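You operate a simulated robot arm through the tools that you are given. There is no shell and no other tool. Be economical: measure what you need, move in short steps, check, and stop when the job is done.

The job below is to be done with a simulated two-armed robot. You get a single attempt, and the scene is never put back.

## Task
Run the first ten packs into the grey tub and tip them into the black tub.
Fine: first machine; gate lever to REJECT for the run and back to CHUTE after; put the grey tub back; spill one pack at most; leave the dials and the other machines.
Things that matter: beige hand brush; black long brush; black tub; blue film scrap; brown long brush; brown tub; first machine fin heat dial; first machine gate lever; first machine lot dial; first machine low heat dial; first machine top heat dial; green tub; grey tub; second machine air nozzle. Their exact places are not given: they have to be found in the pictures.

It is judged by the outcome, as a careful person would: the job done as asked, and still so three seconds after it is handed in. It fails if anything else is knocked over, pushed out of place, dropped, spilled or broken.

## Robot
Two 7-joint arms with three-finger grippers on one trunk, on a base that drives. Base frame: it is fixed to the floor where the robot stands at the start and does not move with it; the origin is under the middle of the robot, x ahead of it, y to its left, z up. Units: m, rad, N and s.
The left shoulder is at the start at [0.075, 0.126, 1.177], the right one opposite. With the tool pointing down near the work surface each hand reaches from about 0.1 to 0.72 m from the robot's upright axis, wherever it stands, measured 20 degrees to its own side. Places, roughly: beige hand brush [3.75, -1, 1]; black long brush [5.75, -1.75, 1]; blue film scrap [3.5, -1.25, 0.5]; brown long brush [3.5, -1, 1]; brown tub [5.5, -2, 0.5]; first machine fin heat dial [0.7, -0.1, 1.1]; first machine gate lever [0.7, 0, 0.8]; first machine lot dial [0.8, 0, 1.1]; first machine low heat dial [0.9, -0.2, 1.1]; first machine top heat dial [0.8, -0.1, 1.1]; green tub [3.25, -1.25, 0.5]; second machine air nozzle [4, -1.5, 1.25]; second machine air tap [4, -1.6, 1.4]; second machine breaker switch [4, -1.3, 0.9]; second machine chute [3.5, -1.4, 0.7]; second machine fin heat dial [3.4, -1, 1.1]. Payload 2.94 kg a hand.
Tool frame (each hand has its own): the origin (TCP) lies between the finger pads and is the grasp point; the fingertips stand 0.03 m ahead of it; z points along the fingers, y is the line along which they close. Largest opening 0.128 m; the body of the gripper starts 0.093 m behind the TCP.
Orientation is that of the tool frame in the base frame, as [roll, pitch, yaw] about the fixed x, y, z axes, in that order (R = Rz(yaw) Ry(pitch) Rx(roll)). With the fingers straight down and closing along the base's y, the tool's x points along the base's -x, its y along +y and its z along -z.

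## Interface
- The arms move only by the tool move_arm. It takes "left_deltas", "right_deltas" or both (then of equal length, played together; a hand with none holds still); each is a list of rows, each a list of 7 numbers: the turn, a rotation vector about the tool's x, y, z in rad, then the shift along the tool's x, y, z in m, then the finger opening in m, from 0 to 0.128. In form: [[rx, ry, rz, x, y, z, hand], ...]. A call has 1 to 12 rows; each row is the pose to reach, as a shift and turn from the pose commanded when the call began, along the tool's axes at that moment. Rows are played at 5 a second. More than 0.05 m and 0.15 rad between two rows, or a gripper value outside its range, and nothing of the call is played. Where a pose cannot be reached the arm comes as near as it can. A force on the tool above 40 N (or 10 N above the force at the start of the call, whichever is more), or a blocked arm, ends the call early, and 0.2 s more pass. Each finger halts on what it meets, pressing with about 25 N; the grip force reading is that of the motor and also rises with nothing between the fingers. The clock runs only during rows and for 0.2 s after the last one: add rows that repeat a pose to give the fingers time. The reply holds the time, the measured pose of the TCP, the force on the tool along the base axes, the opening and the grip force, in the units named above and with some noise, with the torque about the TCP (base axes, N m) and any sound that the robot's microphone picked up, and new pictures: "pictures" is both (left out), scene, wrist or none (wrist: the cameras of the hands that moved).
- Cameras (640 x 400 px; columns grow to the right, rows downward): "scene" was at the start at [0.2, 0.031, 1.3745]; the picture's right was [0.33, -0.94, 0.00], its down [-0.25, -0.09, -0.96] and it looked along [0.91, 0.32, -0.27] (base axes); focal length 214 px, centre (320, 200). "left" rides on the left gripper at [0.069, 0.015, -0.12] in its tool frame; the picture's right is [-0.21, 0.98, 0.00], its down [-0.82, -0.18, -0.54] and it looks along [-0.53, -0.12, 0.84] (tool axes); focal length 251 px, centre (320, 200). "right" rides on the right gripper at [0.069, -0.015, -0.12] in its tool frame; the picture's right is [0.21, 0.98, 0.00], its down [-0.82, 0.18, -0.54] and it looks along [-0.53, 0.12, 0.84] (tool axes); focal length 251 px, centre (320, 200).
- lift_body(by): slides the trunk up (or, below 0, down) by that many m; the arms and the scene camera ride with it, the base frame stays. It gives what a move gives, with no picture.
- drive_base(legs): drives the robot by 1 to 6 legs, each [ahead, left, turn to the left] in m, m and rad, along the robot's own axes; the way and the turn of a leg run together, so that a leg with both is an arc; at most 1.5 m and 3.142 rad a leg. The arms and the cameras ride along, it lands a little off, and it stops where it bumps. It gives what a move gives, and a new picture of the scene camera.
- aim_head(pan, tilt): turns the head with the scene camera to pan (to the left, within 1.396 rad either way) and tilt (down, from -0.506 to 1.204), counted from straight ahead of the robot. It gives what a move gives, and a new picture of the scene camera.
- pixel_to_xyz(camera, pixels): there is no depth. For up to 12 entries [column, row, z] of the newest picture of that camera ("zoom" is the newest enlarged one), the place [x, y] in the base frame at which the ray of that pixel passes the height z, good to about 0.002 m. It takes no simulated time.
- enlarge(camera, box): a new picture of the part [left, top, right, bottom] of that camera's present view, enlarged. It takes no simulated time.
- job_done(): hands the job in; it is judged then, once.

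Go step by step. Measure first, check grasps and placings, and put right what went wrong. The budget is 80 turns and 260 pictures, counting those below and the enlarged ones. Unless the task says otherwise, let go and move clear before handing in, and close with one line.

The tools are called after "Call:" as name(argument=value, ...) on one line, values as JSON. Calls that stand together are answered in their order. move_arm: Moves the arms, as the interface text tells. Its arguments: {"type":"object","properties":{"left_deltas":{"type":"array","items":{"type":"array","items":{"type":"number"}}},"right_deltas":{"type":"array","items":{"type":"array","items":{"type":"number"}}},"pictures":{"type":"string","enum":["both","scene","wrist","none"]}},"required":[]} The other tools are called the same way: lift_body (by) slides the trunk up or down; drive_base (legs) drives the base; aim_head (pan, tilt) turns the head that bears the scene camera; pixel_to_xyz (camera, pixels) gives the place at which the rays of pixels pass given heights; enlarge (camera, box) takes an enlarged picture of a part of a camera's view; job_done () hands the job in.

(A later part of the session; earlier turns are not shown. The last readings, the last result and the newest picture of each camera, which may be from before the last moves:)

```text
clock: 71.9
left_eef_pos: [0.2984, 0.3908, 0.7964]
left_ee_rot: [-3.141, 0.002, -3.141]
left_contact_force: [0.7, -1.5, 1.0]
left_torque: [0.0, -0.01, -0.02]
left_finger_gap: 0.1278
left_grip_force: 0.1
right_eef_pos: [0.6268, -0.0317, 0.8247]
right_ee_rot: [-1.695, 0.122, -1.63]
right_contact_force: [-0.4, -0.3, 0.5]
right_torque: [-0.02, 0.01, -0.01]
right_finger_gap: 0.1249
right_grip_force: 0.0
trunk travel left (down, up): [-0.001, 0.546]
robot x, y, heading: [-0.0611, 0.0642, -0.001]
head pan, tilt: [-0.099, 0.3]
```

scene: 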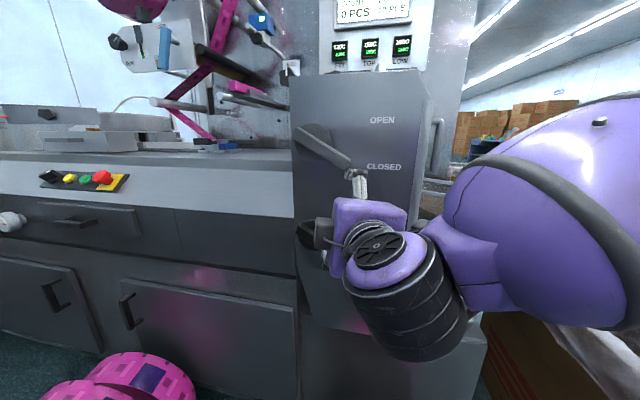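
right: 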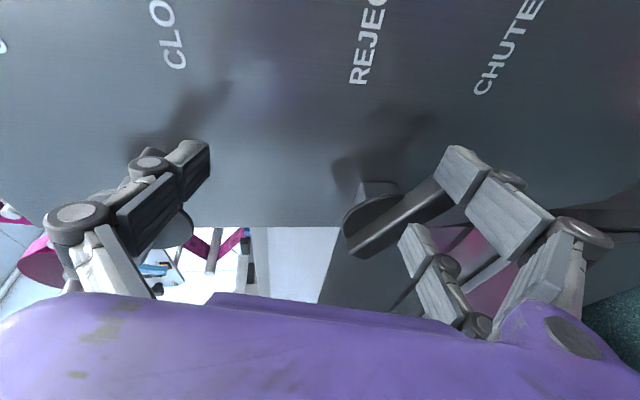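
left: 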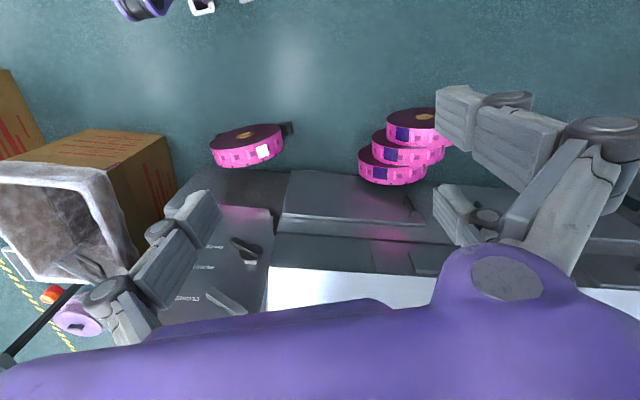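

The lower fingertip passed in front of the bar again (it hides it at right-image (450,190)), so the bar sits deeper. I'll go back down, drive in 0.025 m more, and check the view.

Call:
move_arm(right_deltas=[[0, 0, 0, 0.003, 0.03, 0.003, 0.125], [0, 0, 0, 0.006, 0.055, 0.006, 0.125], [0, 0, 0, 0.009, 0.072, 0.0085, 0.125]], pictures="none")

Call:
drive_base(legs=[[0.025, 0, 0]])

Call:
enlarge(camera="right", box=[120, 80, 500, 300])

```text
clock: 72.7
left_eef_pos: [0.3001, 0.3909, 0.7971]
left_ee_rot: [-3.141, 0.0, -3.141]
left_contact_force: [0.3, -0.1, 0.7]
left_torque: [0.0, -0.03, 0.01]
left_finger_gap: 0.128
left_grip_force: 0.2
right_eef_pos: [0.6241, -0.0322, 0.7514]
right_ee_rot: [-1.695, 0.12, -1.63]
right_contact_force: [0.5, -0.5, -0.4]
right_torque: [0.03, -0.01, -0.06]
right_finger_gap: 0.1253
right_grip_force: 0.1
trunk travel left (down, up): [-0.001, 0.546]
robot x, y, heading: [-0.058, 0.0618, 0.004]
head pan, tilt: [-0.099, 0.3]
```

```text
clock: 73.5
left_eef_pos: [0.3257, 0.3908, 0.7954]
left_ee_rot: [3.14, -0.001, -3.141]
left_contact_force: [0.1, 0.2, -0.4]
left_torque: [0.0, 0.05, 0.03]
left_finger_gap: 0.1279
left_grip_force: 0.1
right_eef_pos: [0.6499, -0.0319, 0.7507]
right_ee_rot: [-1.698, 0.122, -1.631]
right_contact_force: [-0.5, -0.6, 0.4]
right_torque: [0.0, -0.04, 0.0]
right_finger_gap: 0.125
right_grip_force: 0.0
trunk travel left (down, up): [-0.001, 0.546]
robot x, y, heading: [-0.0377, 0.0643, -0.003]
head pan, tilt: [-0.099, 0.3]
```

scene: 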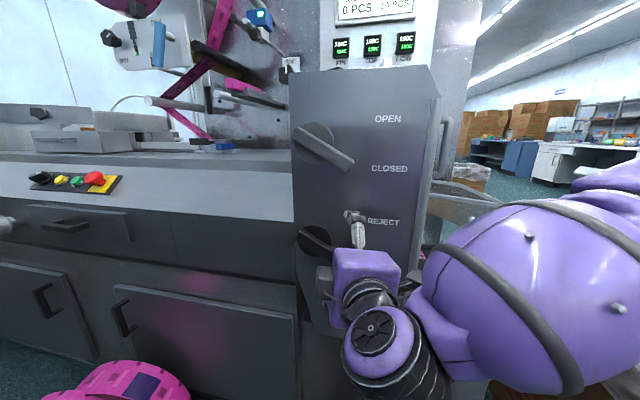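

```text
1.68 times, centred on (310, 190) of right
```

zoom: 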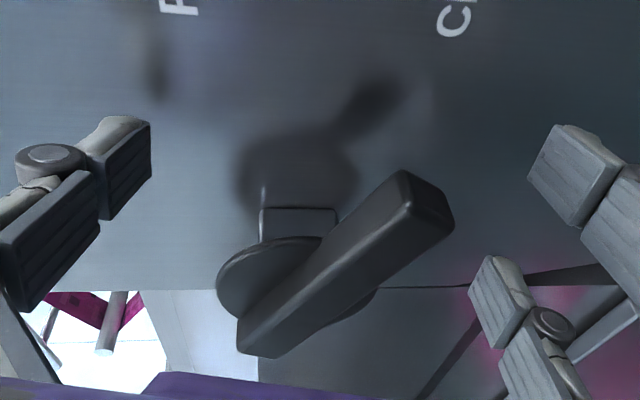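

No contact yet, and the fingers now reach well past the bar's front, with the tip at about (0.632, -0.040, 0.725). I'll push up in small steps and watch.

Call:
move_arm(right_deltas=[[0, 0, 0, -0.0012, -0.01, -0.0012, 0.125], [0, 0, 0, -0.0024, -0.02, -0.0024, 0.125], [0, 0, 0, -0.0036, -0.03, -0.0034, 0.125], [0, 0, 0, -0.0054, -0.045, -0.005, 0.125], [0, 0, 0, -0.0054, -0.045, -0.005, 0.125]], pictures="both")

```text
clock: 74.7
left_eef_pos: [0.3243, 0.3896, 0.7949]
left_ee_rot: [-3.141, 0.001, 3.141]
left_contact_force: [-0.3, -0.2, -0.1]
left_torque: [0.03, -0.02, 0.0]
left_finger_gap: 0.1279
left_grip_force: 0.1
right_eef_pos: [0.6496, -0.0338, 0.7956]
right_ee_rot: [-1.699, 0.122, -1.632]
right_contact_force: [-3.5, -4.1, -4.4]
right_torque: [-0.39, 0.2, -0.03]
right_finger_gap: 0.1283
right_grip_force: 2.6
trunk travel left (down, up): [-0.001, 0.546]
robot x, y, heading: [-0.0358, 0.0612, -0.002]
head pan, tilt: [-0.099, 0.3]
```

scene: 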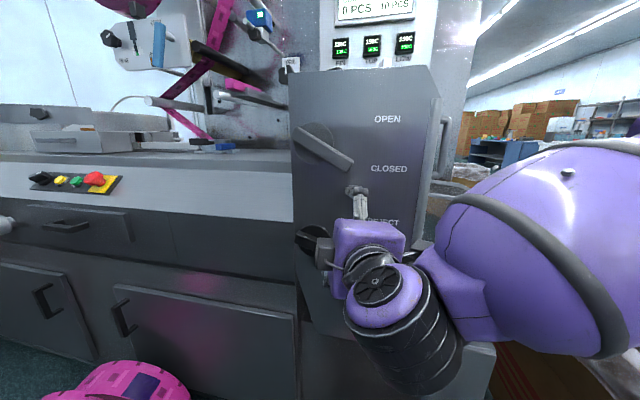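
right: 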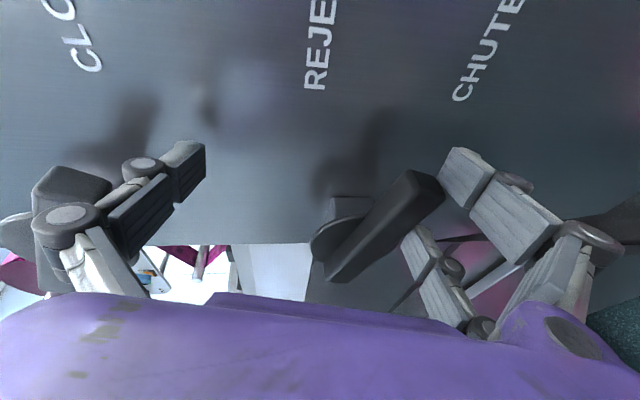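

Contact is made (-4.4 N) with the lower finger under the bar. I'll continue up while narrowing the opening, so the upper finger stays away from the upper lever.

Call:
move_arm(right_deltas=[[0, 0, 0, -0.001, -0.008, -0.001, 0.115], [0, 0, 0, -0.002, -0.016, -0.002, 0.105], [0, 0, 0, -0.003, -0.024, -0.003, 0.095], [0, 0, 0, -0.0036, -0.03, -0.0034, 0.085], [0, 0, 0, -0.0036, -0.03, -0.0034, 0.085]], pictures="both")

```text
clock: 75.7
left_eef_pos: [0.3264, 0.3903, 0.795]
left_ee_rot: [3.141, -0.003, 3.141]
left_contact_force: [0.8, -0.4, 0.2]
left_torque: [-0.01, -0.04, 0.02]
left_finger_gap: 0.1283
left_grip_force: 0.0
right_eef_pos: [0.6484, -0.0362, 0.8101]
right_ee_rot: [-1.734, 0.103, -1.633]
right_contact_force: [-13.9, -8.1, -24.5]
right_torque: [-1.46, 1.04, 0.58]
right_finger_gap: 0.1059
right_grip_force: 15.9
trunk travel left (down, up): [-0.001, 0.546]
robot x, y, heading: [-0.0379, 0.0617, 0.0]
head pan, tilt: [-0.099, 0.3]
stopped in row 4 (right hand): the force on the tool passed its limit at 50 N (the readings are from after the stop); the commanded pose is now the measured one
```

scene: 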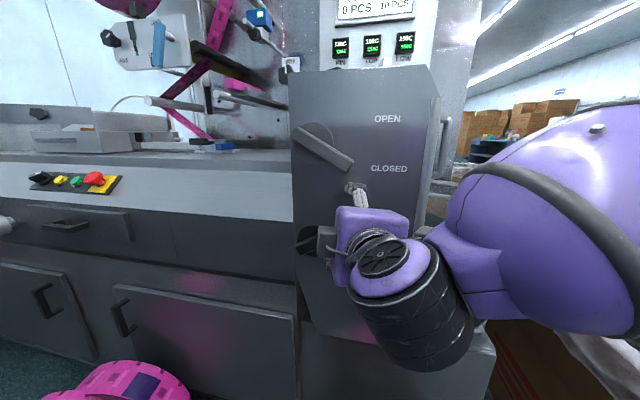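
right: 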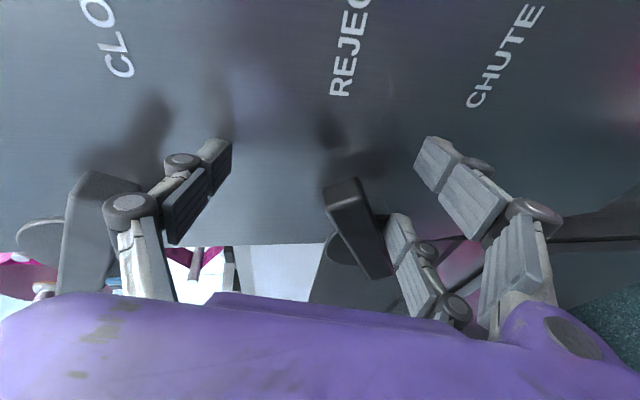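

The lever has swung up: its tip now points to the REJECT side at right-image (340,190), and it reached its stop. I'll lower the hand clear, back off and check.

Call:
move_arm(right_deltas=[[0, 0, 0, 0, 0.01, 0, 0.11], [0, 0, 0, 0, 0.022, 0.0, 0.11]], pictures="none")

Call:
drive_base(legs=[[-0.2, 0, 0]])

Call:
enlarge(camera="right", box=[120, 50, 500, 300])

```text
clock: 76.3
left_eef_pos: [0.3254, 0.391, 0.7954]
left_ee_rot: [-3.142, 0.002, -3.14]
left_contact_force: [0.0, 0.1, 0.1]
left_torque: [-0.02, -0.01, 0.02]
left_finger_gap: 0.1279
left_grip_force: 0.0
right_eef_pos: [0.6476, -0.0307, 0.7987]
right_ee_rot: [-1.709, 0.115, -1.627]
right_contact_force: [0.2, 0.0, -0.5]
right_torque: [0.03, -0.03, 0.01]
right_finger_gap: 0.11
right_grip_force: 0.1
trunk travel left (down, up): [-0.001, 0.546]
robot x, y, heading: [-0.0355, 0.0598, -0.003]
head pan, tilt: [-0.099, 0.3]
```

```text
clock: 77.9
left_eef_pos: [0.1261, 0.3895, 0.7961]
left_ee_rot: [-3.141, 0.001, 3.136]
left_contact_force: [-0.7, 0.3, -0.4]
left_torque: [0.01, -0.04, 0.03]
left_finger_gap: 0.128
left_grip_force: 0.1
right_eef_pos: [0.4481, -0.0351, 0.798]
right_ee_rot: [-1.714, 0.112, -1.636]
right_contact_force: [-0.4, 0.5, 0.3]
right_torque: [0.0, 0.0, 0.01]
right_finger_gap: 0.11
right_grip_force: 0.1
trunk travel left (down, up): [-0.001, 0.546]
robot x, y, heading: [-0.2346, 0.0601, -0.004]
head pan, tilt: [-0.099, 0.3]
```

scene: 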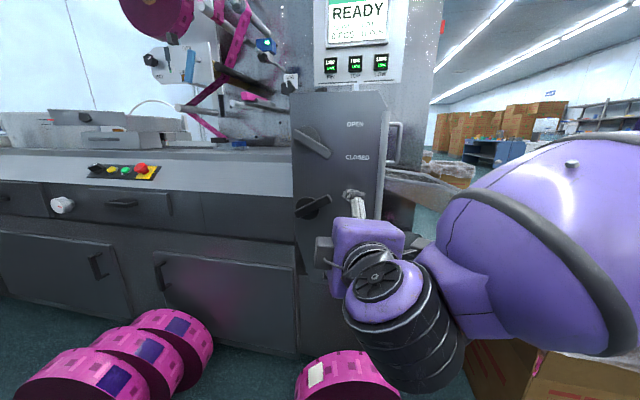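

```text
1.60 times, centred on (310, 175) of right
```

zoom: 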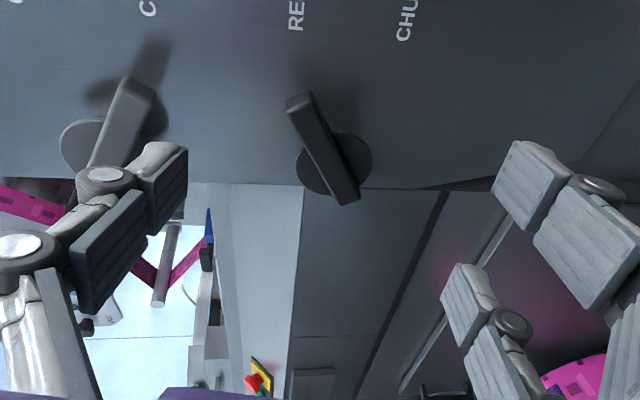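

The gate lever is now at REJECT and the upper lever is unchanged. Next is the start button: I'll zoom into the button strip around scene (125,172).

Call:
enlarge(camera="scene", box=[70, 140, 190, 215])

Call:
pixel_to_xyz(camera="scene", pixels=[[126, 172, 0.9], [126, 172, 0.92], [126, 172, 0.88], [141, 169, 0.9], [126, 172, 0.86], [126, 172, 0.84]])

```text
5.33 times, centred on (130, 178) of scene
```

zoom: 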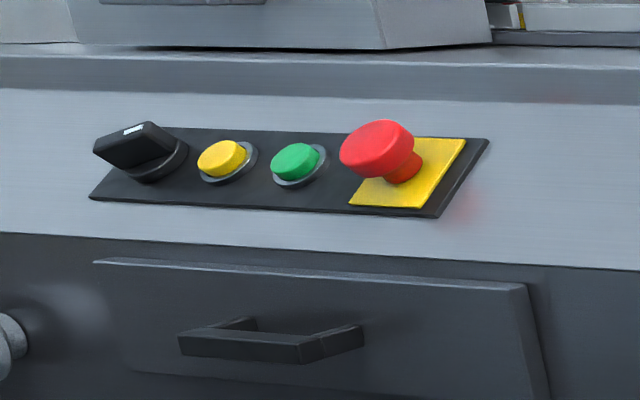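

```text
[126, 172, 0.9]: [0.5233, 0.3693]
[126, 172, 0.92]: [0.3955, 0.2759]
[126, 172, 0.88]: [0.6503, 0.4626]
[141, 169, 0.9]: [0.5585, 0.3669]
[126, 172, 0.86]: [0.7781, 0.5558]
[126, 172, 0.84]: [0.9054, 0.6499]
```

The green start button triangulates to about (0.96, 0.69, 0.84) on a sloped strip. I'll raise the trunk, shift left and come forward behind the floor reels, then measure again.

Call:
lift_body(by=0.2)

Call:
drive_base(legs=[[0, 0.38, 0], [0.17, 0, 0]])

Call:
aim_head(pan=0.25, tilt=0.7)

Call:
enlarge(camera="scene", box=[240, 80, 440, 220])

```text
clock: 80.1
left_eef_pos: [0.129, 0.3881, 0.9959]
left_ee_rot: [-3.141, -0.002, 3.137]
left_contact_force: [1.2, -0.1, -0.2]
left_torque: [-0.03, 0.04, -0.02]
left_finger_gap: 0.1282
left_grip_force: 0.1
right_eef_pos: [0.4482, -0.0354, 0.9971]
right_ee_rot: [-1.714, 0.113, -1.638]
right_contact_force: [0.9, 0.0, -0.5]
right_torque: [0.0, -0.01, 0.0]
right_finger_gap: 0.1099
right_grip_force: 0.1
trunk travel left (down, up): [-0.201, 0.346]
robot x, y, heading: [-0.2328, 0.0581, -0.005]
head pan, tilt: [-0.099, 0.3]
```

```text
clock: 81.9
left_eef_pos: [0.127, 0.4835, 0.9964]
left_ee_rot: [3.142, -0.001, -3.134]
left_contact_force: [-1.0, 1.0, 0.8]
left_torque: [0.02, 0.0, -0.01]
left_finger_gap: 0.1281
left_grip_force: 0.0
right_eef_pos: [0.4503, 0.0623, 0.9977]
right_ee_rot: [-1.71, 0.116, -1.624]
right_contact_force: [0.7, 0.1, -0.2]
right_torque: [0.03, -0.02, -0.03]
right_finger_gap: 0.11
right_grip_force: 0.0
trunk travel left (down, up): [-0.201, 0.346]
robot x, y, heading: [-0.2333, 0.1539, -0.002]
head pan, tilt: [-0.099, 0.3]
stopped in leg 1: the robot was blocked; the commanded pose is now the measured one
```

scene: 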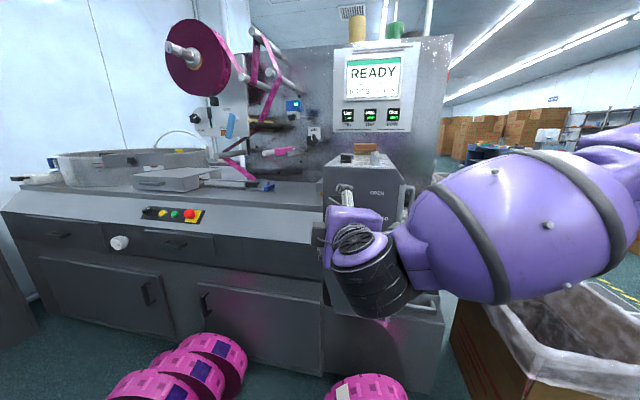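

```text
clock: 82.7
left_eef_pos: [0.1259, 0.4808, 0.9987]
left_ee_rot: [3.139, 0.001, -3.137]
left_contact_force: [-1.1, 0.3, 0.0]
left_torque: [-0.01, 0.0, 0.0]
left_finger_gap: 0.128
left_grip_force: 0.1
right_eef_pos: [0.45, 0.0607, 0.9979]
right_ee_rot: [-1.712, 0.117, -1.624]
right_contact_force: [-0.2, -0.9, 0.0]
right_torque: [0.0, -0.03, 0.02]
right_finger_gap: 0.1097
right_grip_force: 0.1
trunk travel left (down, up): [-0.201, 0.346]
robot x, y, heading: [-0.234, 0.1572, 0.005]
head pan, tilt: [0.25, 0.7]
```

scene: 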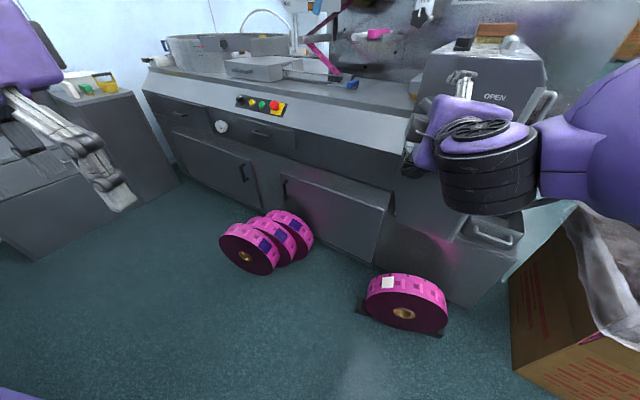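

```text
2.86 times, centred on (340, 150) of scene
```

zoom: 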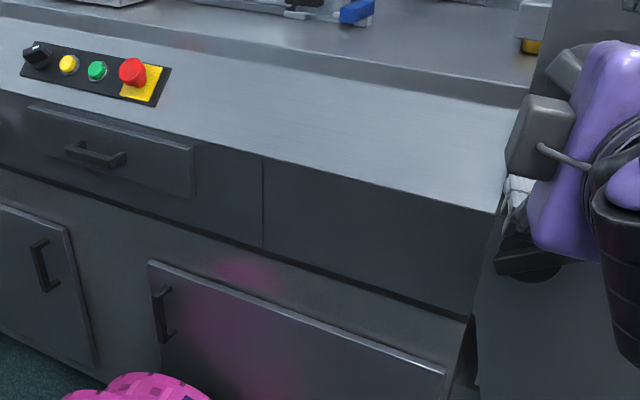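

The leftward drive stopped, probably against the table behind. I'll go forward a little first, keeping the right hand clear of the column, then left, then forward.

Call:
drive_base(legs=[[0.08, 0, 0], [0.03, 0.25, 0], [0.1, 0.03, 0]])

Call:
enlarge(camera="scene", box=[240, 80, 440, 220])

```text
clock: 87.0
left_eef_pos: [0.3395, 0.7731, 0.9955]
left_ee_rot: [3.141, -0.003, -3.132]
left_contact_force: [-0.4, -0.3, -1.2]
left_torque: [-0.05, 0.04, 0.02]
left_finger_gap: 0.1279
left_grip_force: 0.0
right_eef_pos: [0.6625, 0.3531, 0.9975]
right_ee_rot: [-1.713, 0.114, -1.618]
right_contact_force: [0.6, -0.1, 0.2]
right_torque: [0.03, 0.02, 0.03]
right_finger_gap: 0.1099
right_grip_force: 0.1
trunk travel left (down, up): [-0.201, 0.346]
robot x, y, heading: [-0.0251, 0.444, 0.005]
head pan, tilt: [0.25, 0.7]
```

scene: 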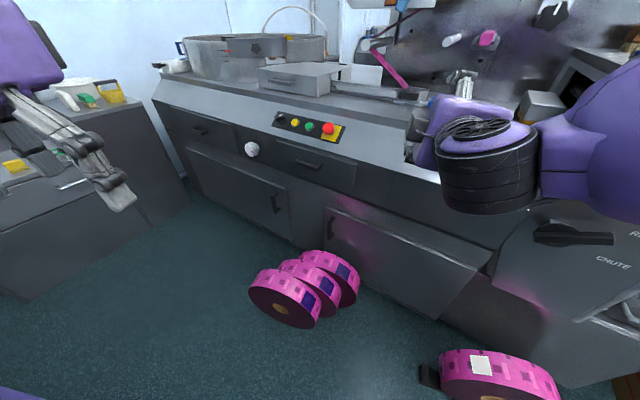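

```text
2.86 times, centred on (340, 150) of scene
```

zoom: 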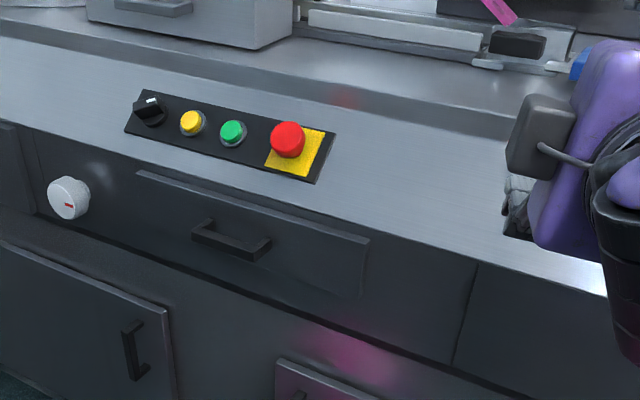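

I'll measure the green button at zoom (233,132), and the reel pile edges, from here.

Call:
pixel_to_xyz(camera="scene", pixels=[[309.6, 126.2, 0.9], [309.6, 126.2, 0.86], [309.6, 126.2, 0.84], [328, 128, 0.86], [294.4, 122.6, 0.84], [300, 327, 0.02], [355, 290, 0.1], [440, 360, 0.08], [315, 270, 0.1], [400, 165, 0.8]])

```text
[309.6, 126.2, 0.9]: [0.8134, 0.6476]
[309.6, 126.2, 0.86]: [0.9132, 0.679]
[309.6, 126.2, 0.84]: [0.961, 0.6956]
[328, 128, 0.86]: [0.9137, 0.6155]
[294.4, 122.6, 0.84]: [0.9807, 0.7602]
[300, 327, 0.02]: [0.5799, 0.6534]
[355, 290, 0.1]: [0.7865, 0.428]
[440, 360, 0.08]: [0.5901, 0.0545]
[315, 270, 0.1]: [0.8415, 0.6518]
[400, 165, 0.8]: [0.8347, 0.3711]
```

The green button is confirmed at about (0.961, 0.695, 0.84). I'll extend the left hand forward first, then tilt it forward with the fingers closed.

Call:
move_arm(left_deltas=[[0, 0, 0, -0.045, -0.01, 0.01, 0.1], [0, 0, 0, -0.09, -0.02, 0.02, 0.06], [0, 0, 0, -0.135, -0.03, 0.03, 0.02], [0, -0.08, 0, -0.18, -0.04, 0.03, 0], [0, -0.16, 0, -0.22, -0.05, 0.03, 0], [0, -0.26, 0, -0.255, -0.06, 0.03, 0], [0, -0.36, 0, -0.29, -0.07, 0.03, 0], [0, -0.46, 0, -0.325, -0.08, 0.03, 0], [0, -0.56, 0, -0.355, -0.08, 0.03, 0]], pictures="both")

```text
clock: 89.0
left_eef_pos: [0.6945, 0.6973, 0.9648]
left_ee_rot: [3.141, 0.561, -3.131]
left_contact_force: [-1.0, 0.4, 0.1]
left_torque: [0.01, 0.03, 0.02]
left_finger_gap: 0.0001
left_grip_force: 2.7
right_eef_pos: [0.6628, 0.3533, 0.9974]
right_ee_rot: [-1.711, 0.113, -1.618]
right_contact_force: [0.3, -0.7, 0.8]
right_torque: [0.0, 0.01, 0.04]
right_finger_gap: 0.1098
right_grip_force: 0.1
trunk travel left (down, up): [-0.201, 0.346]
robot x, y, heading: [-0.0209, 0.44, 0.007]
head pan, tilt: [0.25, 0.7]
```

scene: 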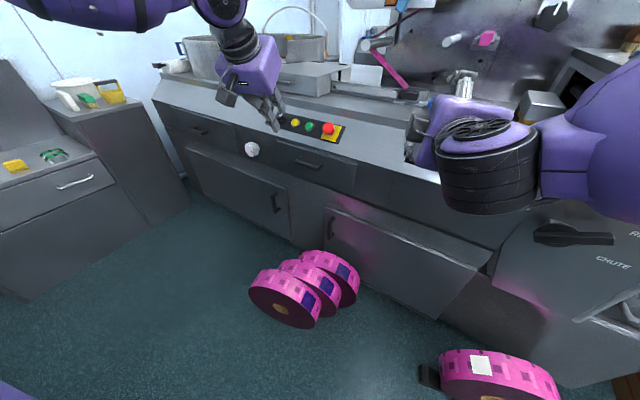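
left: 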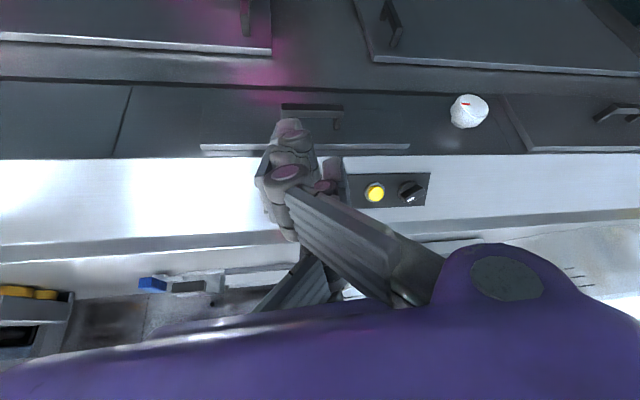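

The left hand tilted smoothly. I'll drive 0.1 m closer and bring the closed fingertips to a standoff just above the green button.

Call:
drive_base(legs=[[0.1, 0, 0]])

Call:
move_arm(left_deltas=[[0, 0, 0, -0.025, 0, 0.037, 0], [0, 0, 0, -0.05, -0.001, 0.075, 0], [0, 0, 0, -0.076, -0.002, 0.11, 0], [0, 0, 0, -0.076, -0.002, 0.11, 0]], pictures="both")

Call:
enlarge(camera="scene", box=[260, 60, 420, 180])

Call:
enlarge(camera="left", box=[200, 80, 460, 260])

```text
clock: 90.2
left_eef_pos: [0.7939, 0.6986, 0.9665]
left_ee_rot: [-3.14, 0.559, -3.128]
left_contact_force: [1.1, -0.3, -0.2]
left_torque: [0.01, 0.0, 0.0]
left_finger_gap: 0.0
left_grip_force: 3.0
right_eef_pos: [0.763, 0.3572, 0.998]
right_ee_rot: [-1.711, 0.113, -1.616]
right_contact_force: [1.0, -0.7, -1.1]
right_torque: [0.01, -0.01, 0.02]
right_finger_gap: 0.1101
right_grip_force: 0.1
trunk travel left (down, up): [-0.201, 0.346]
robot x, y, heading: [0.0769, 0.4435, 0.013]
head pan, tilt: [0.25, 0.7]
```

scene: 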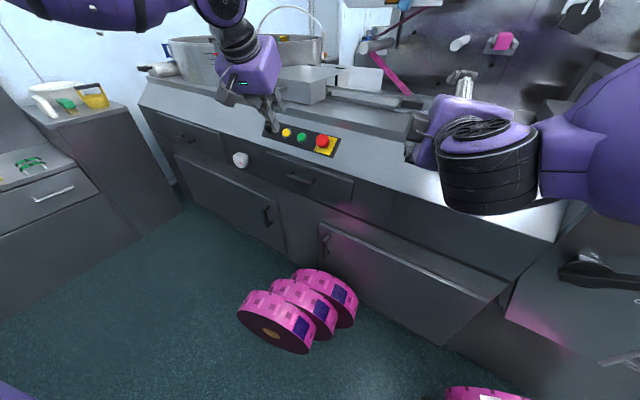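

```text
clock: 91.2
left_eef_pos: [0.9111, 0.7083, 0.9136]
left_ee_rot: [3.139, 0.56, -3.13]
left_contact_force: [-0.6, -0.9, 0.3]
left_torque: [0.03, 0.0, 0.04]
left_finger_gap: 0.0001
left_grip_force: 3.2
left hand out of reach, approached as far as the arm can: row 3, 4
right_eef_pos: [0.7612, 0.3558, 0.9996]
right_ee_rot: [-1.71, 0.114, -1.617]
right_contact_force: [-1.0, -0.5, 0.3]
right_torque: [0.01, 0.0, 0.06]
right_finger_gap: 0.1098
right_grip_force: 0.1
trunk travel left (down, up): [-0.201, 0.346]
robot x, y, heading: [0.0757, 0.4408, 0.012]
head pan, tilt: [0.25, 0.7]
```

scene: 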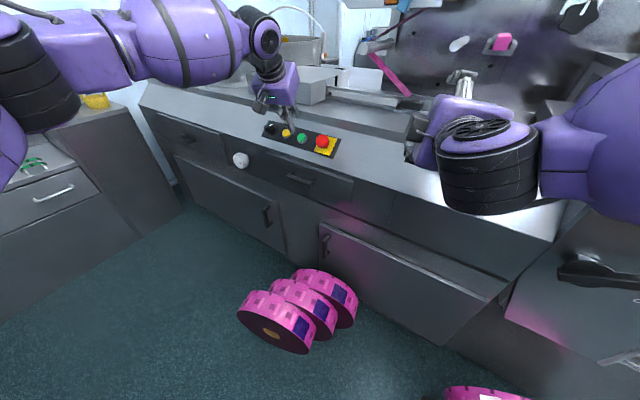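
left: 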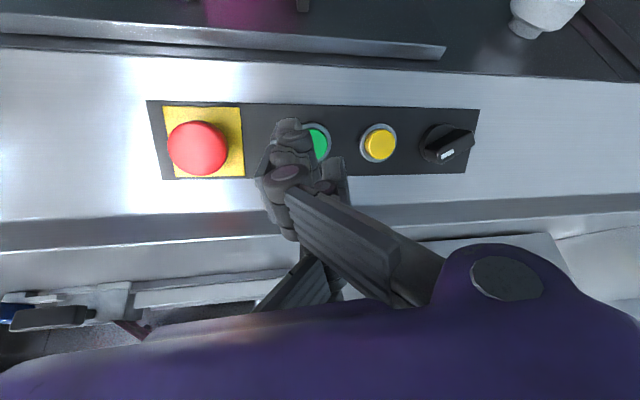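

```text
3.33 times, centred on (340, 120) of scene
```

zoom: 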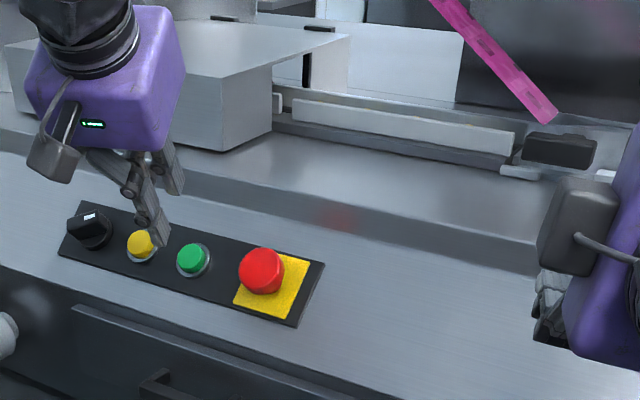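

```text
2.22 times, centred on (330, 170) of left
```

zoom: 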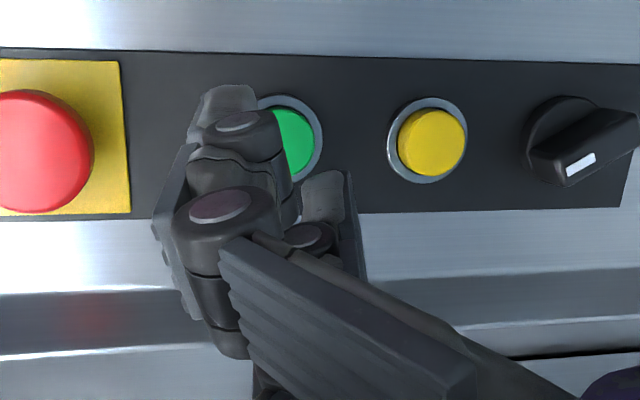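

The tip is about 4 cm above the strip and 1 cm toward the yellow side. I'll nudge the base forward and right, then check alignment through the left wrist camera.

Call:
drive_base(legs=[[0.03, -0.013, -0.01]])

Call:
enlarge(camera="left", box=[200, 60, 460, 240])

Call:
pixel_to_xyz(camera="left", pixels=[[318, 142, 0.84], [318, 142, 0.85], [378, 144, 0.84], [197, 148, 0.86]])

```text
clock: 92.0
left_eef_pos: [0.9451, 0.6884, 0.9124]
left_ee_rot: [-3.141, 0.558, -3.137]
left_contact_force: [0.4, 0.6, 0.2]
left_torque: [0.03, -0.01, -0.01]
left_finger_gap: 0.0
left_grip_force: 3.1
right_eef_pos: [0.7925, 0.3374, 0.9976]
right_ee_rot: [-1.715, 0.113, -1.625]
right_contact_force: [1.0, -0.9, -0.2]
right_torque: [0.01, 0.01, 0.06]
right_finger_gap: 0.1099
right_grip_force: 0.1
trunk travel left (down, up): [-0.201, 0.346]
robot x, y, heading: [0.1103, 0.4285, 0.005]
head pan, tilt: [0.25, 0.7]
```

scene: 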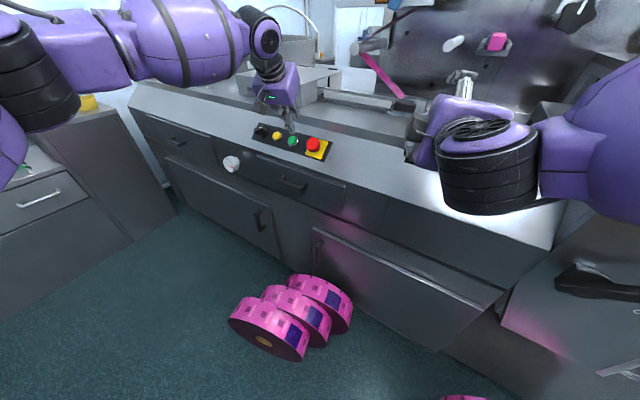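

```text
2.22 times, centred on (330, 150) of left
```

zoom: 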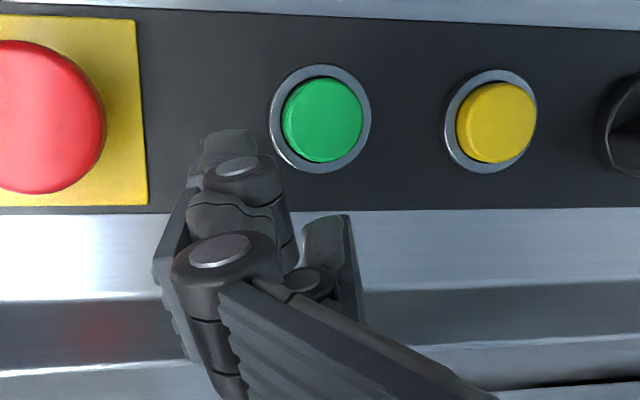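

```text
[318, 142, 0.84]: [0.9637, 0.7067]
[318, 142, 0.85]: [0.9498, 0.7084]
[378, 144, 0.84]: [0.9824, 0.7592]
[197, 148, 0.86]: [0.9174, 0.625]
```

I'll use the newest zoomed view to fix the green button's position, at zoom (322,120).

Call:
pixel_to_xyz(camera="zoom", pixels=[[322, 120, 0.84], [322, 120, 0.85], [322, 120, 0.86], [495, 122, 0.84], [40, 118, 0.86]])

```text
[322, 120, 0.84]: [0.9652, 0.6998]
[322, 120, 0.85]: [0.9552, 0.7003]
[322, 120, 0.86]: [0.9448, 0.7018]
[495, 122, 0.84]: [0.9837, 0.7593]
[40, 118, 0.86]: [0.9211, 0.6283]
```

The button is at about (0.963, 0.700, 0.84) and my fingertip at (0.961, 0.688, 0.887). I'll shift 1.1 cm left and press straight down gently, then lift.

Call:
move_arm(left_deltas=[[0, 0, 0, 0.0, 0.011, 0.0, 0], [0, 0, 0, 0.0106, 0.011, 0.017, 0], [0, 0, 0, 0.018, 0.011, 0.029, 0], [0, 0, 0, 0.022, 0.011, 0.035, 0], [0, 0, 0, 0.0245, 0.011, 0.039, 0], [0, 0, 0, 0.027, 0.011, 0.043, 0], [0, 0, 0, 0.029, 0.011, 0.046, 0], [0, 0, 0, 0.0106, 0.011, 0.017, 0], [0, 0, 0, 0, 0.011, -0.01, 0]], pictures="both")

```text
clock: 94.0
left_eef_pos: [0.9387, 0.6994, 0.9262]
left_ee_rot: [3.141, 0.558, -3.138]
left_contact_force: [-0.2, 0.9, -0.3]
left_torque: [0.02, 0.0, 0.02]
left_finger_gap: 0.0001
left_grip_force: 2.9
right_eef_pos: [0.7921, 0.338, 0.9982]
right_ee_rot: [-1.713, 0.114, -1.625]
right_contact_force: [0.0, -0.6, 0.5]
right_torque: [-0.04, 0.0, 0.02]
right_finger_gap: 0.11
right_grip_force: 0.1
trunk travel left (down, up): [-0.201, 0.346]
robot x, y, heading: [0.1127, 0.4287, 0.002]
head pan, tilt: [0.25, 0.7]
```

scene: 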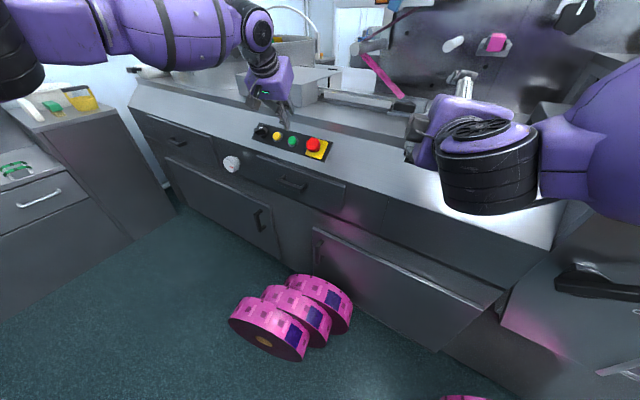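
left: 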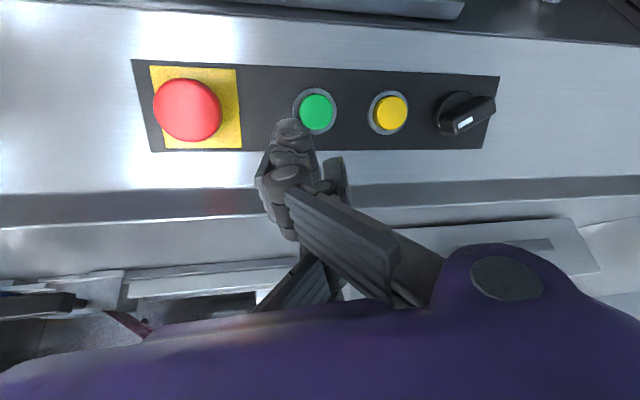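

No sound or force stop was reported, so I'll check the machine's screen to see whether it started.

Call:
aim_head(pan=-0.35, tilt=0.2)

Call:
enlarge(camera="left", box=[220, 40, 440, 200])

```text
clock: 95.0
left_eef_pos: [0.9398, 0.7005, 0.9244]
left_ee_rot: [3.141, 0.558, -3.138]
left_contact_force: [0.0, 0.2, 0.6]
left_torque: [-0.01, 0.02, 0.0]
left_finger_gap: 0.0
left_grip_force: 3.6
right_eef_pos: [0.7908, 0.3375, 0.9976]
right_ee_rot: [-1.712, 0.112, -1.626]
right_contact_force: [-0.1, -0.1, 0.0]
right_torque: [0.02, 0.01, -0.02]
right_finger_gap: 0.1097
right_grip_force: 0.1
trunk travel left (down, up): [-0.201, 0.346]
robot x, y, heading: [0.1082, 0.4272, -0.001]
head pan, tilt: [-0.351, 0.201]
```

scene: 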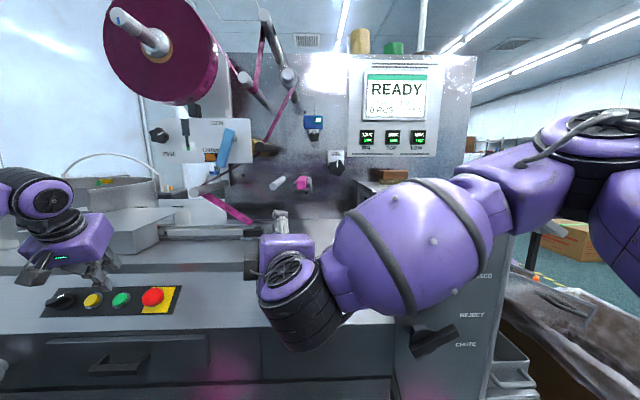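

```text
2.50 times, centred on (330, 120) of left
```

zoom: 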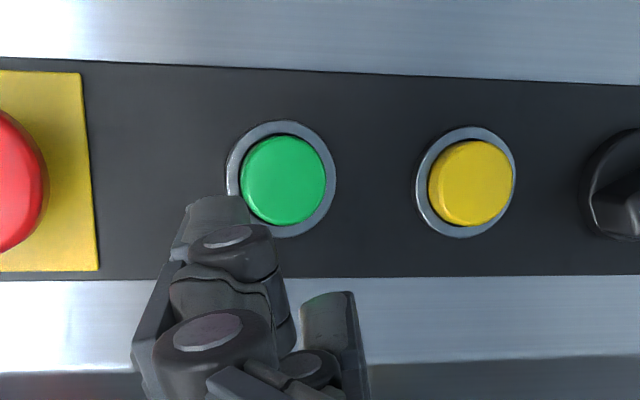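

The screen still says READY, so the button wasn't pressed. I'll press again, going deeper in small steps until I feel contact.

Call:
move_arm(left_deltas=[[0, 0, 0, 0.0144, 0, 0.038, 0], [0, 0, 0, 0.0224, 0, 0.0508, 0], [0, 0, 0, 0.0261, 0, 0.0567, 0], [0, 0, 0, 0.0298, 0, 0.0626, 0], [0, 0, 0, 0.0335, 0, 0.0686, 0], [0, 0, 0, 0.0373, 0, 0.0745, 0], [0, 0, 0, 0.041, 0, 0.0804, 0]], pictures="both")

Call:
enlarge(camera="left", box=[220, 40, 440, 200])

Call:
enlarge(camera="scene", box=[20, 230, 200, 340])

```text
clock: 96.6
left_eef_pos: [0.9478, 0.6983, 0.8386]
left_ee_rot: [-3.138, 0.566, -3.136]
left_contact_force: [-2.3, 1.0, 16.8]
left_torque: [-0.13, -0.51, 0.04]
left_finger_gap: 0.0
left_grip_force: 3.0
right_eef_pos: [0.7913, 0.3377, 0.9999]
right_ee_rot: [-1.712, 0.114, -1.624]
right_contact_force: [0.0, -0.4, -0.1]
right_torque: [0.0, 0.02, 0.01]
right_finger_gap: 0.1099
right_grip_force: 0.0
trunk travel left (down, up): [-0.201, 0.346]
robot x, y, heading: [0.1062, 0.4259, 0.001]
head pan, tilt: [-0.351, 0.201]
```

scene: 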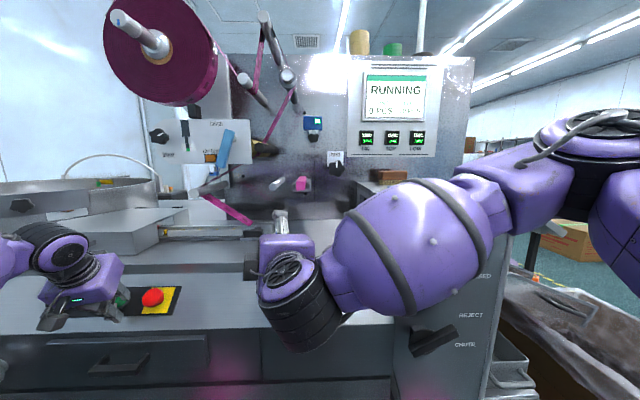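
left: 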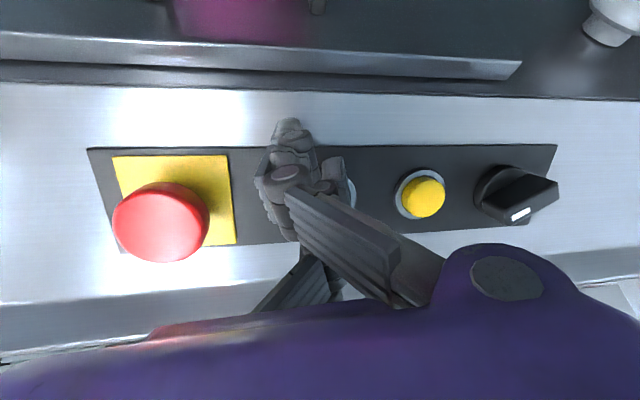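

```text
2.50 times, centred on (330, 120) of left
```

zoom: 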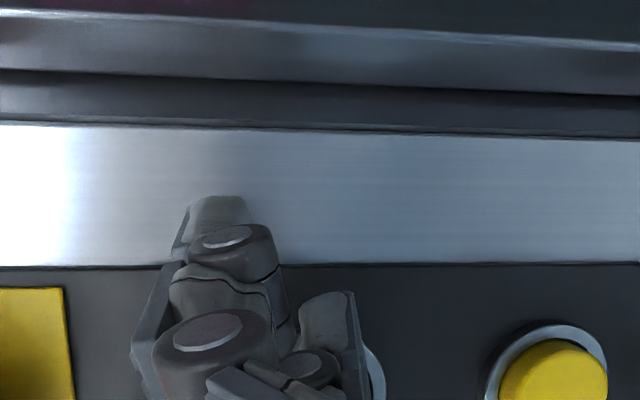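

```text
3.56 times, centred on (110, 285) of scene
```

zoom: 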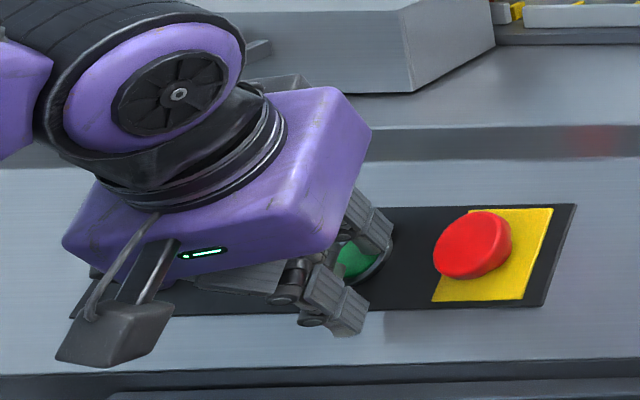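

The screen shows RUNNING. I'll lift off the button, wait, and watch the count.

Call:
move_arm(left_deltas=[[0, 0, 0, -0.01, 0, -0.03, 0], [0, 0, 0, -0.02, 0, -0.06, 0], [0, 0, 0, -0.02, 0, -0.08, 0], [0, 0, 0, -0.02, 0, -0.08, 0], [0, 0, 0, -0.02, 0, -0.08, 0], [0, 0, 0, -0.02, 0, -0.08, 0], [0, 0, 0, -0.02, 0, -0.08, 0], [0, 0, 0, -0.02, 0, -0.08, 0]], pictures="none")

Call:
enlarge(camera="scene", box=[340, 50, 460, 150])

```text
clock: 98.4
left_eef_pos: [0.9218, 0.7002, 0.9103]
left_ee_rot: [-3.141, 0.559, -3.138]
left_contact_force: [-0.1, 0.5, -0.1]
left_torque: [0.01, 0.03, 0.0]
left_finger_gap: 0.0002
left_grip_force: 3.1
right_eef_pos: [0.7907, 0.338, 0.9977]
right_ee_rot: [-1.712, 0.113, -1.625]
right_contact_force: [0.5, 0.3, 0.5]
right_torque: [-0.01, -0.01, 0.0]
right_finger_gap: 0.1101
right_grip_force: 0.0
trunk travel left (down, up): [-0.201, 0.346]
robot x, y, heading: [0.1027, 0.426, 0.004]
head pan, tilt: [-0.351, 0.201]
```

```text
4.00 times, centred on (400, 100) of scene
```

zoom: 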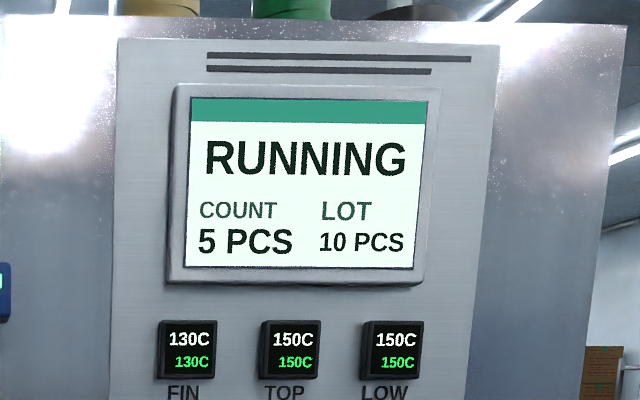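

The count is 5 of 10 at about two packs a second. I'll wait a bit more.

Call:
move_arm(left_deltas=[[0, 0, 0, 0, 0, -0.01, 0], [0, 0, 0, 0, 0, -0.01, 0], [0, 0, 0, 0, 0, -0.01, 0], [0, 0, 0, 0, 0, -0.01, 0], [0, 0, 0, 0, 0, -0.01, 0], [0, 0, 0, 0, 0, -0.01, 0], [0, 0, 0, 0, 0, -0.01, 0], [0, 0, 0, 0, 0, -0.01, 0], [0, 0, 0, 0, 0, -0.01, 0], [0, 0, 0, 0, 0, -0.01, 0], [0, 0, 0, 0, 0, -0.01, 0]], pictures="none")

Call:
enlarge(camera="scene", box=[340, 50, 460, 150])

```text
clock: 100.8
left_eef_pos: [0.9168, 0.6987, 0.9187]
left_ee_rot: [3.142, 0.559, -3.139]
left_contact_force: [0.2, -0.6, -0.4]
left_torque: [0.0, -0.01, -0.06]
left_finger_gap: 0.0002
left_grip_force: 3.1
right_eef_pos: [0.7925, 0.3361, 0.9968]
right_ee_rot: [-1.712, 0.113, -1.626]
right_contact_force: [0.5, 0.3, -0.1]
right_torque: [0.0, -0.01, -0.04]
right_finger_gap: 0.1099
right_grip_force: 0.0
trunk travel left (down, up): [-0.201, 0.346]
robot x, y, heading: [0.1098, 0.427, -0.002]
head pan, tilt: [-0.351, 0.201]
```

```text
4.00 times, centred on (400, 100) of scene
```

zoom: 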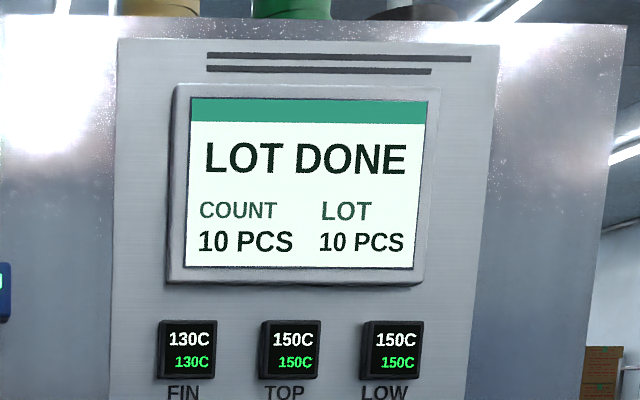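

The lot is done: 10 of 10. I'll pull the left hand back, drive the base back along the free path and lower the trunk to return the gate lever to CHUTE.

Call:
move_arm(left_deltas=[[0, 0, 0, 0.03, 0, -0.035, 0], [0, 0, 0, 0.06, 0, -0.07, 0], [0, 0, 0, 0.09, 0, -0.105, 0], [0, 0, 0, 0.12, 0, -0.135, 0], [0, 0, 0, 0.143, 0, -0.15, 0]], pictures="none")

Call:
drive_base(legs=[[-0.15, 0, 0], [-0.15, -0.3, 0], [-0.03, -0.065, 0]])

Call:
lift_body(by=-0.2)

Call:
aim_head(pan=-0.1, tilt=0.3)

Call:
enlarge(camera="right", box=[120, 50, 500, 300])

```text
clock: 102.0
left_eef_pos: [0.7164, 0.6987, 0.9685]
left_ee_rot: [-3.139, 0.559, -3.138]
left_contact_force: [0.4, -0.7, 0.1]
left_torque: [0.03, -0.03, 0.03]
left_finger_gap: 0.0002
left_grip_force: 3.6
right_eef_pos: [0.7916, 0.3373, 0.9983]
right_ee_rot: [-1.712, 0.112, -1.625]
right_contact_force: [0.2, 0.9, -0.5]
right_torque: [-0.02, -0.04, -0.05]
right_finger_gap: 0.1099
right_grip_force: 0.1
trunk travel left (down, up): [-0.201, 0.346]
robot x, y, heading: [0.1079, 0.4293, 0.001]
head pan, tilt: [-0.351, 0.201]
```

```text
clock: 107.0
left_eef_pos: [0.388, 0.3365, 0.969]
left_ee_rot: [3.141, 0.557, -3.131]
left_contact_force: [-0.5, -0.1, -0.8]
left_torque: [-0.02, 0.03, 0.02]
left_finger_gap: 0.0
left_grip_force: 3.1
right_eef_pos: [0.4661, -0.0244, 0.998]
right_ee_rot: [-1.711, 0.114, -1.617]
right_contact_force: [0.2, -0.2, -0.5]
right_torque: [0.03, 0.02, 0.0]
right_finger_gap: 0.1099
right_grip_force: 0.0
trunk travel left (down, up): [-0.201, 0.346]
robot x, y, heading: [-0.2186, 0.0633, 0.008]
head pan, tilt: [-0.351, 0.201]
```

scene: 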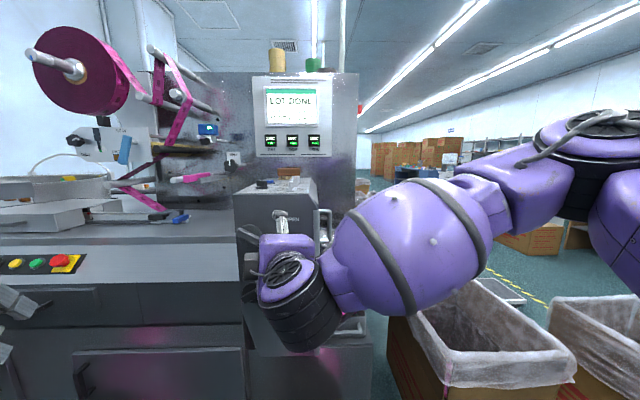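

```text
clock: 109.2
left_eef_pos: [0.3877, 0.336, 0.7685]
left_ee_rot: [3.141, 0.56, -3.131]
left_contact_force: [-0.1, -1.5, -0.6]
left_torque: [0.0, 0.02, -0.01]
left_finger_gap: 0.0003
left_grip_force: 2.9
right_eef_pos: [0.4654, -0.0239, 0.7978]
right_ee_rot: [-1.713, 0.113, -1.618]
right_contact_force: [-0.1, 0.1, -1.4]
right_torque: [0.04, 0.0, -0.01]
right_finger_gap: 0.1097
right_grip_force: 0.1
trunk travel left (down, up): [-0.001, 0.546]
robot x, y, heading: [-0.2213, 0.0602, 0.008]
head pan, tilt: [-0.351, 0.201]
```

```text
clock: 110.0
left_eef_pos: [0.3883, 0.3366, 0.7685]
left_ee_rot: [-3.138, 0.56, -3.132]
left_contact_force: [0.1, 0.6, -1.2]
left_torque: [-0.01, -0.01, -0.02]
left_finger_gap: 0.0
left_grip_force: 3.2
right_eef_pos: [0.4657, -0.0238, 0.7972]
right_ee_rot: [-1.713, 0.113, -1.619]
right_contact_force: [0.6, -0.5, -0.3]
right_torque: [-0.03, 0.01, -0.01]
right_finger_gap: 0.1102
right_grip_force: 0.1
trunk travel left (down, up): [-0.001, 0.546]
robot x, y, heading: [-0.2177, 0.0646, 0.004]
head pan, tilt: [-0.099, 0.3]
```

scene: 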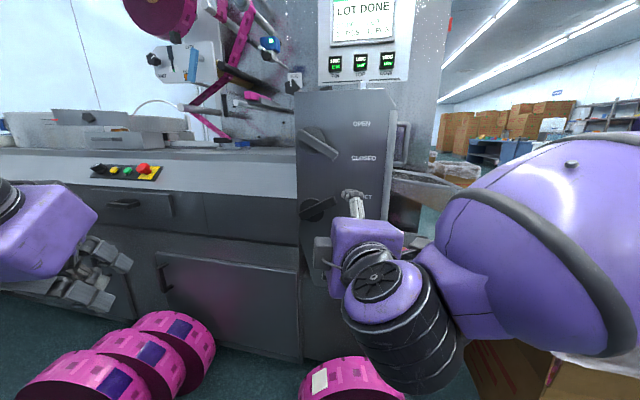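

```text
1.60 times, centred on (310, 175) of right
```

zoom: 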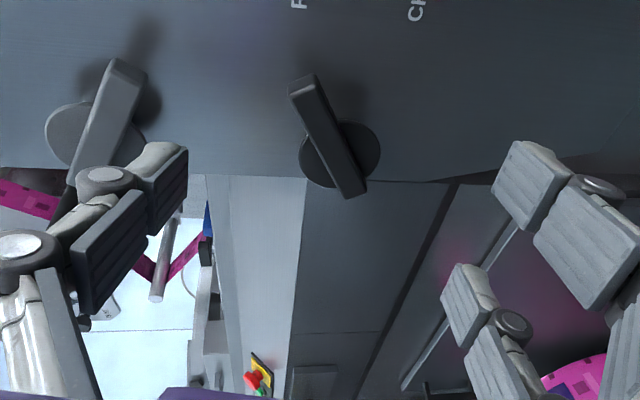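

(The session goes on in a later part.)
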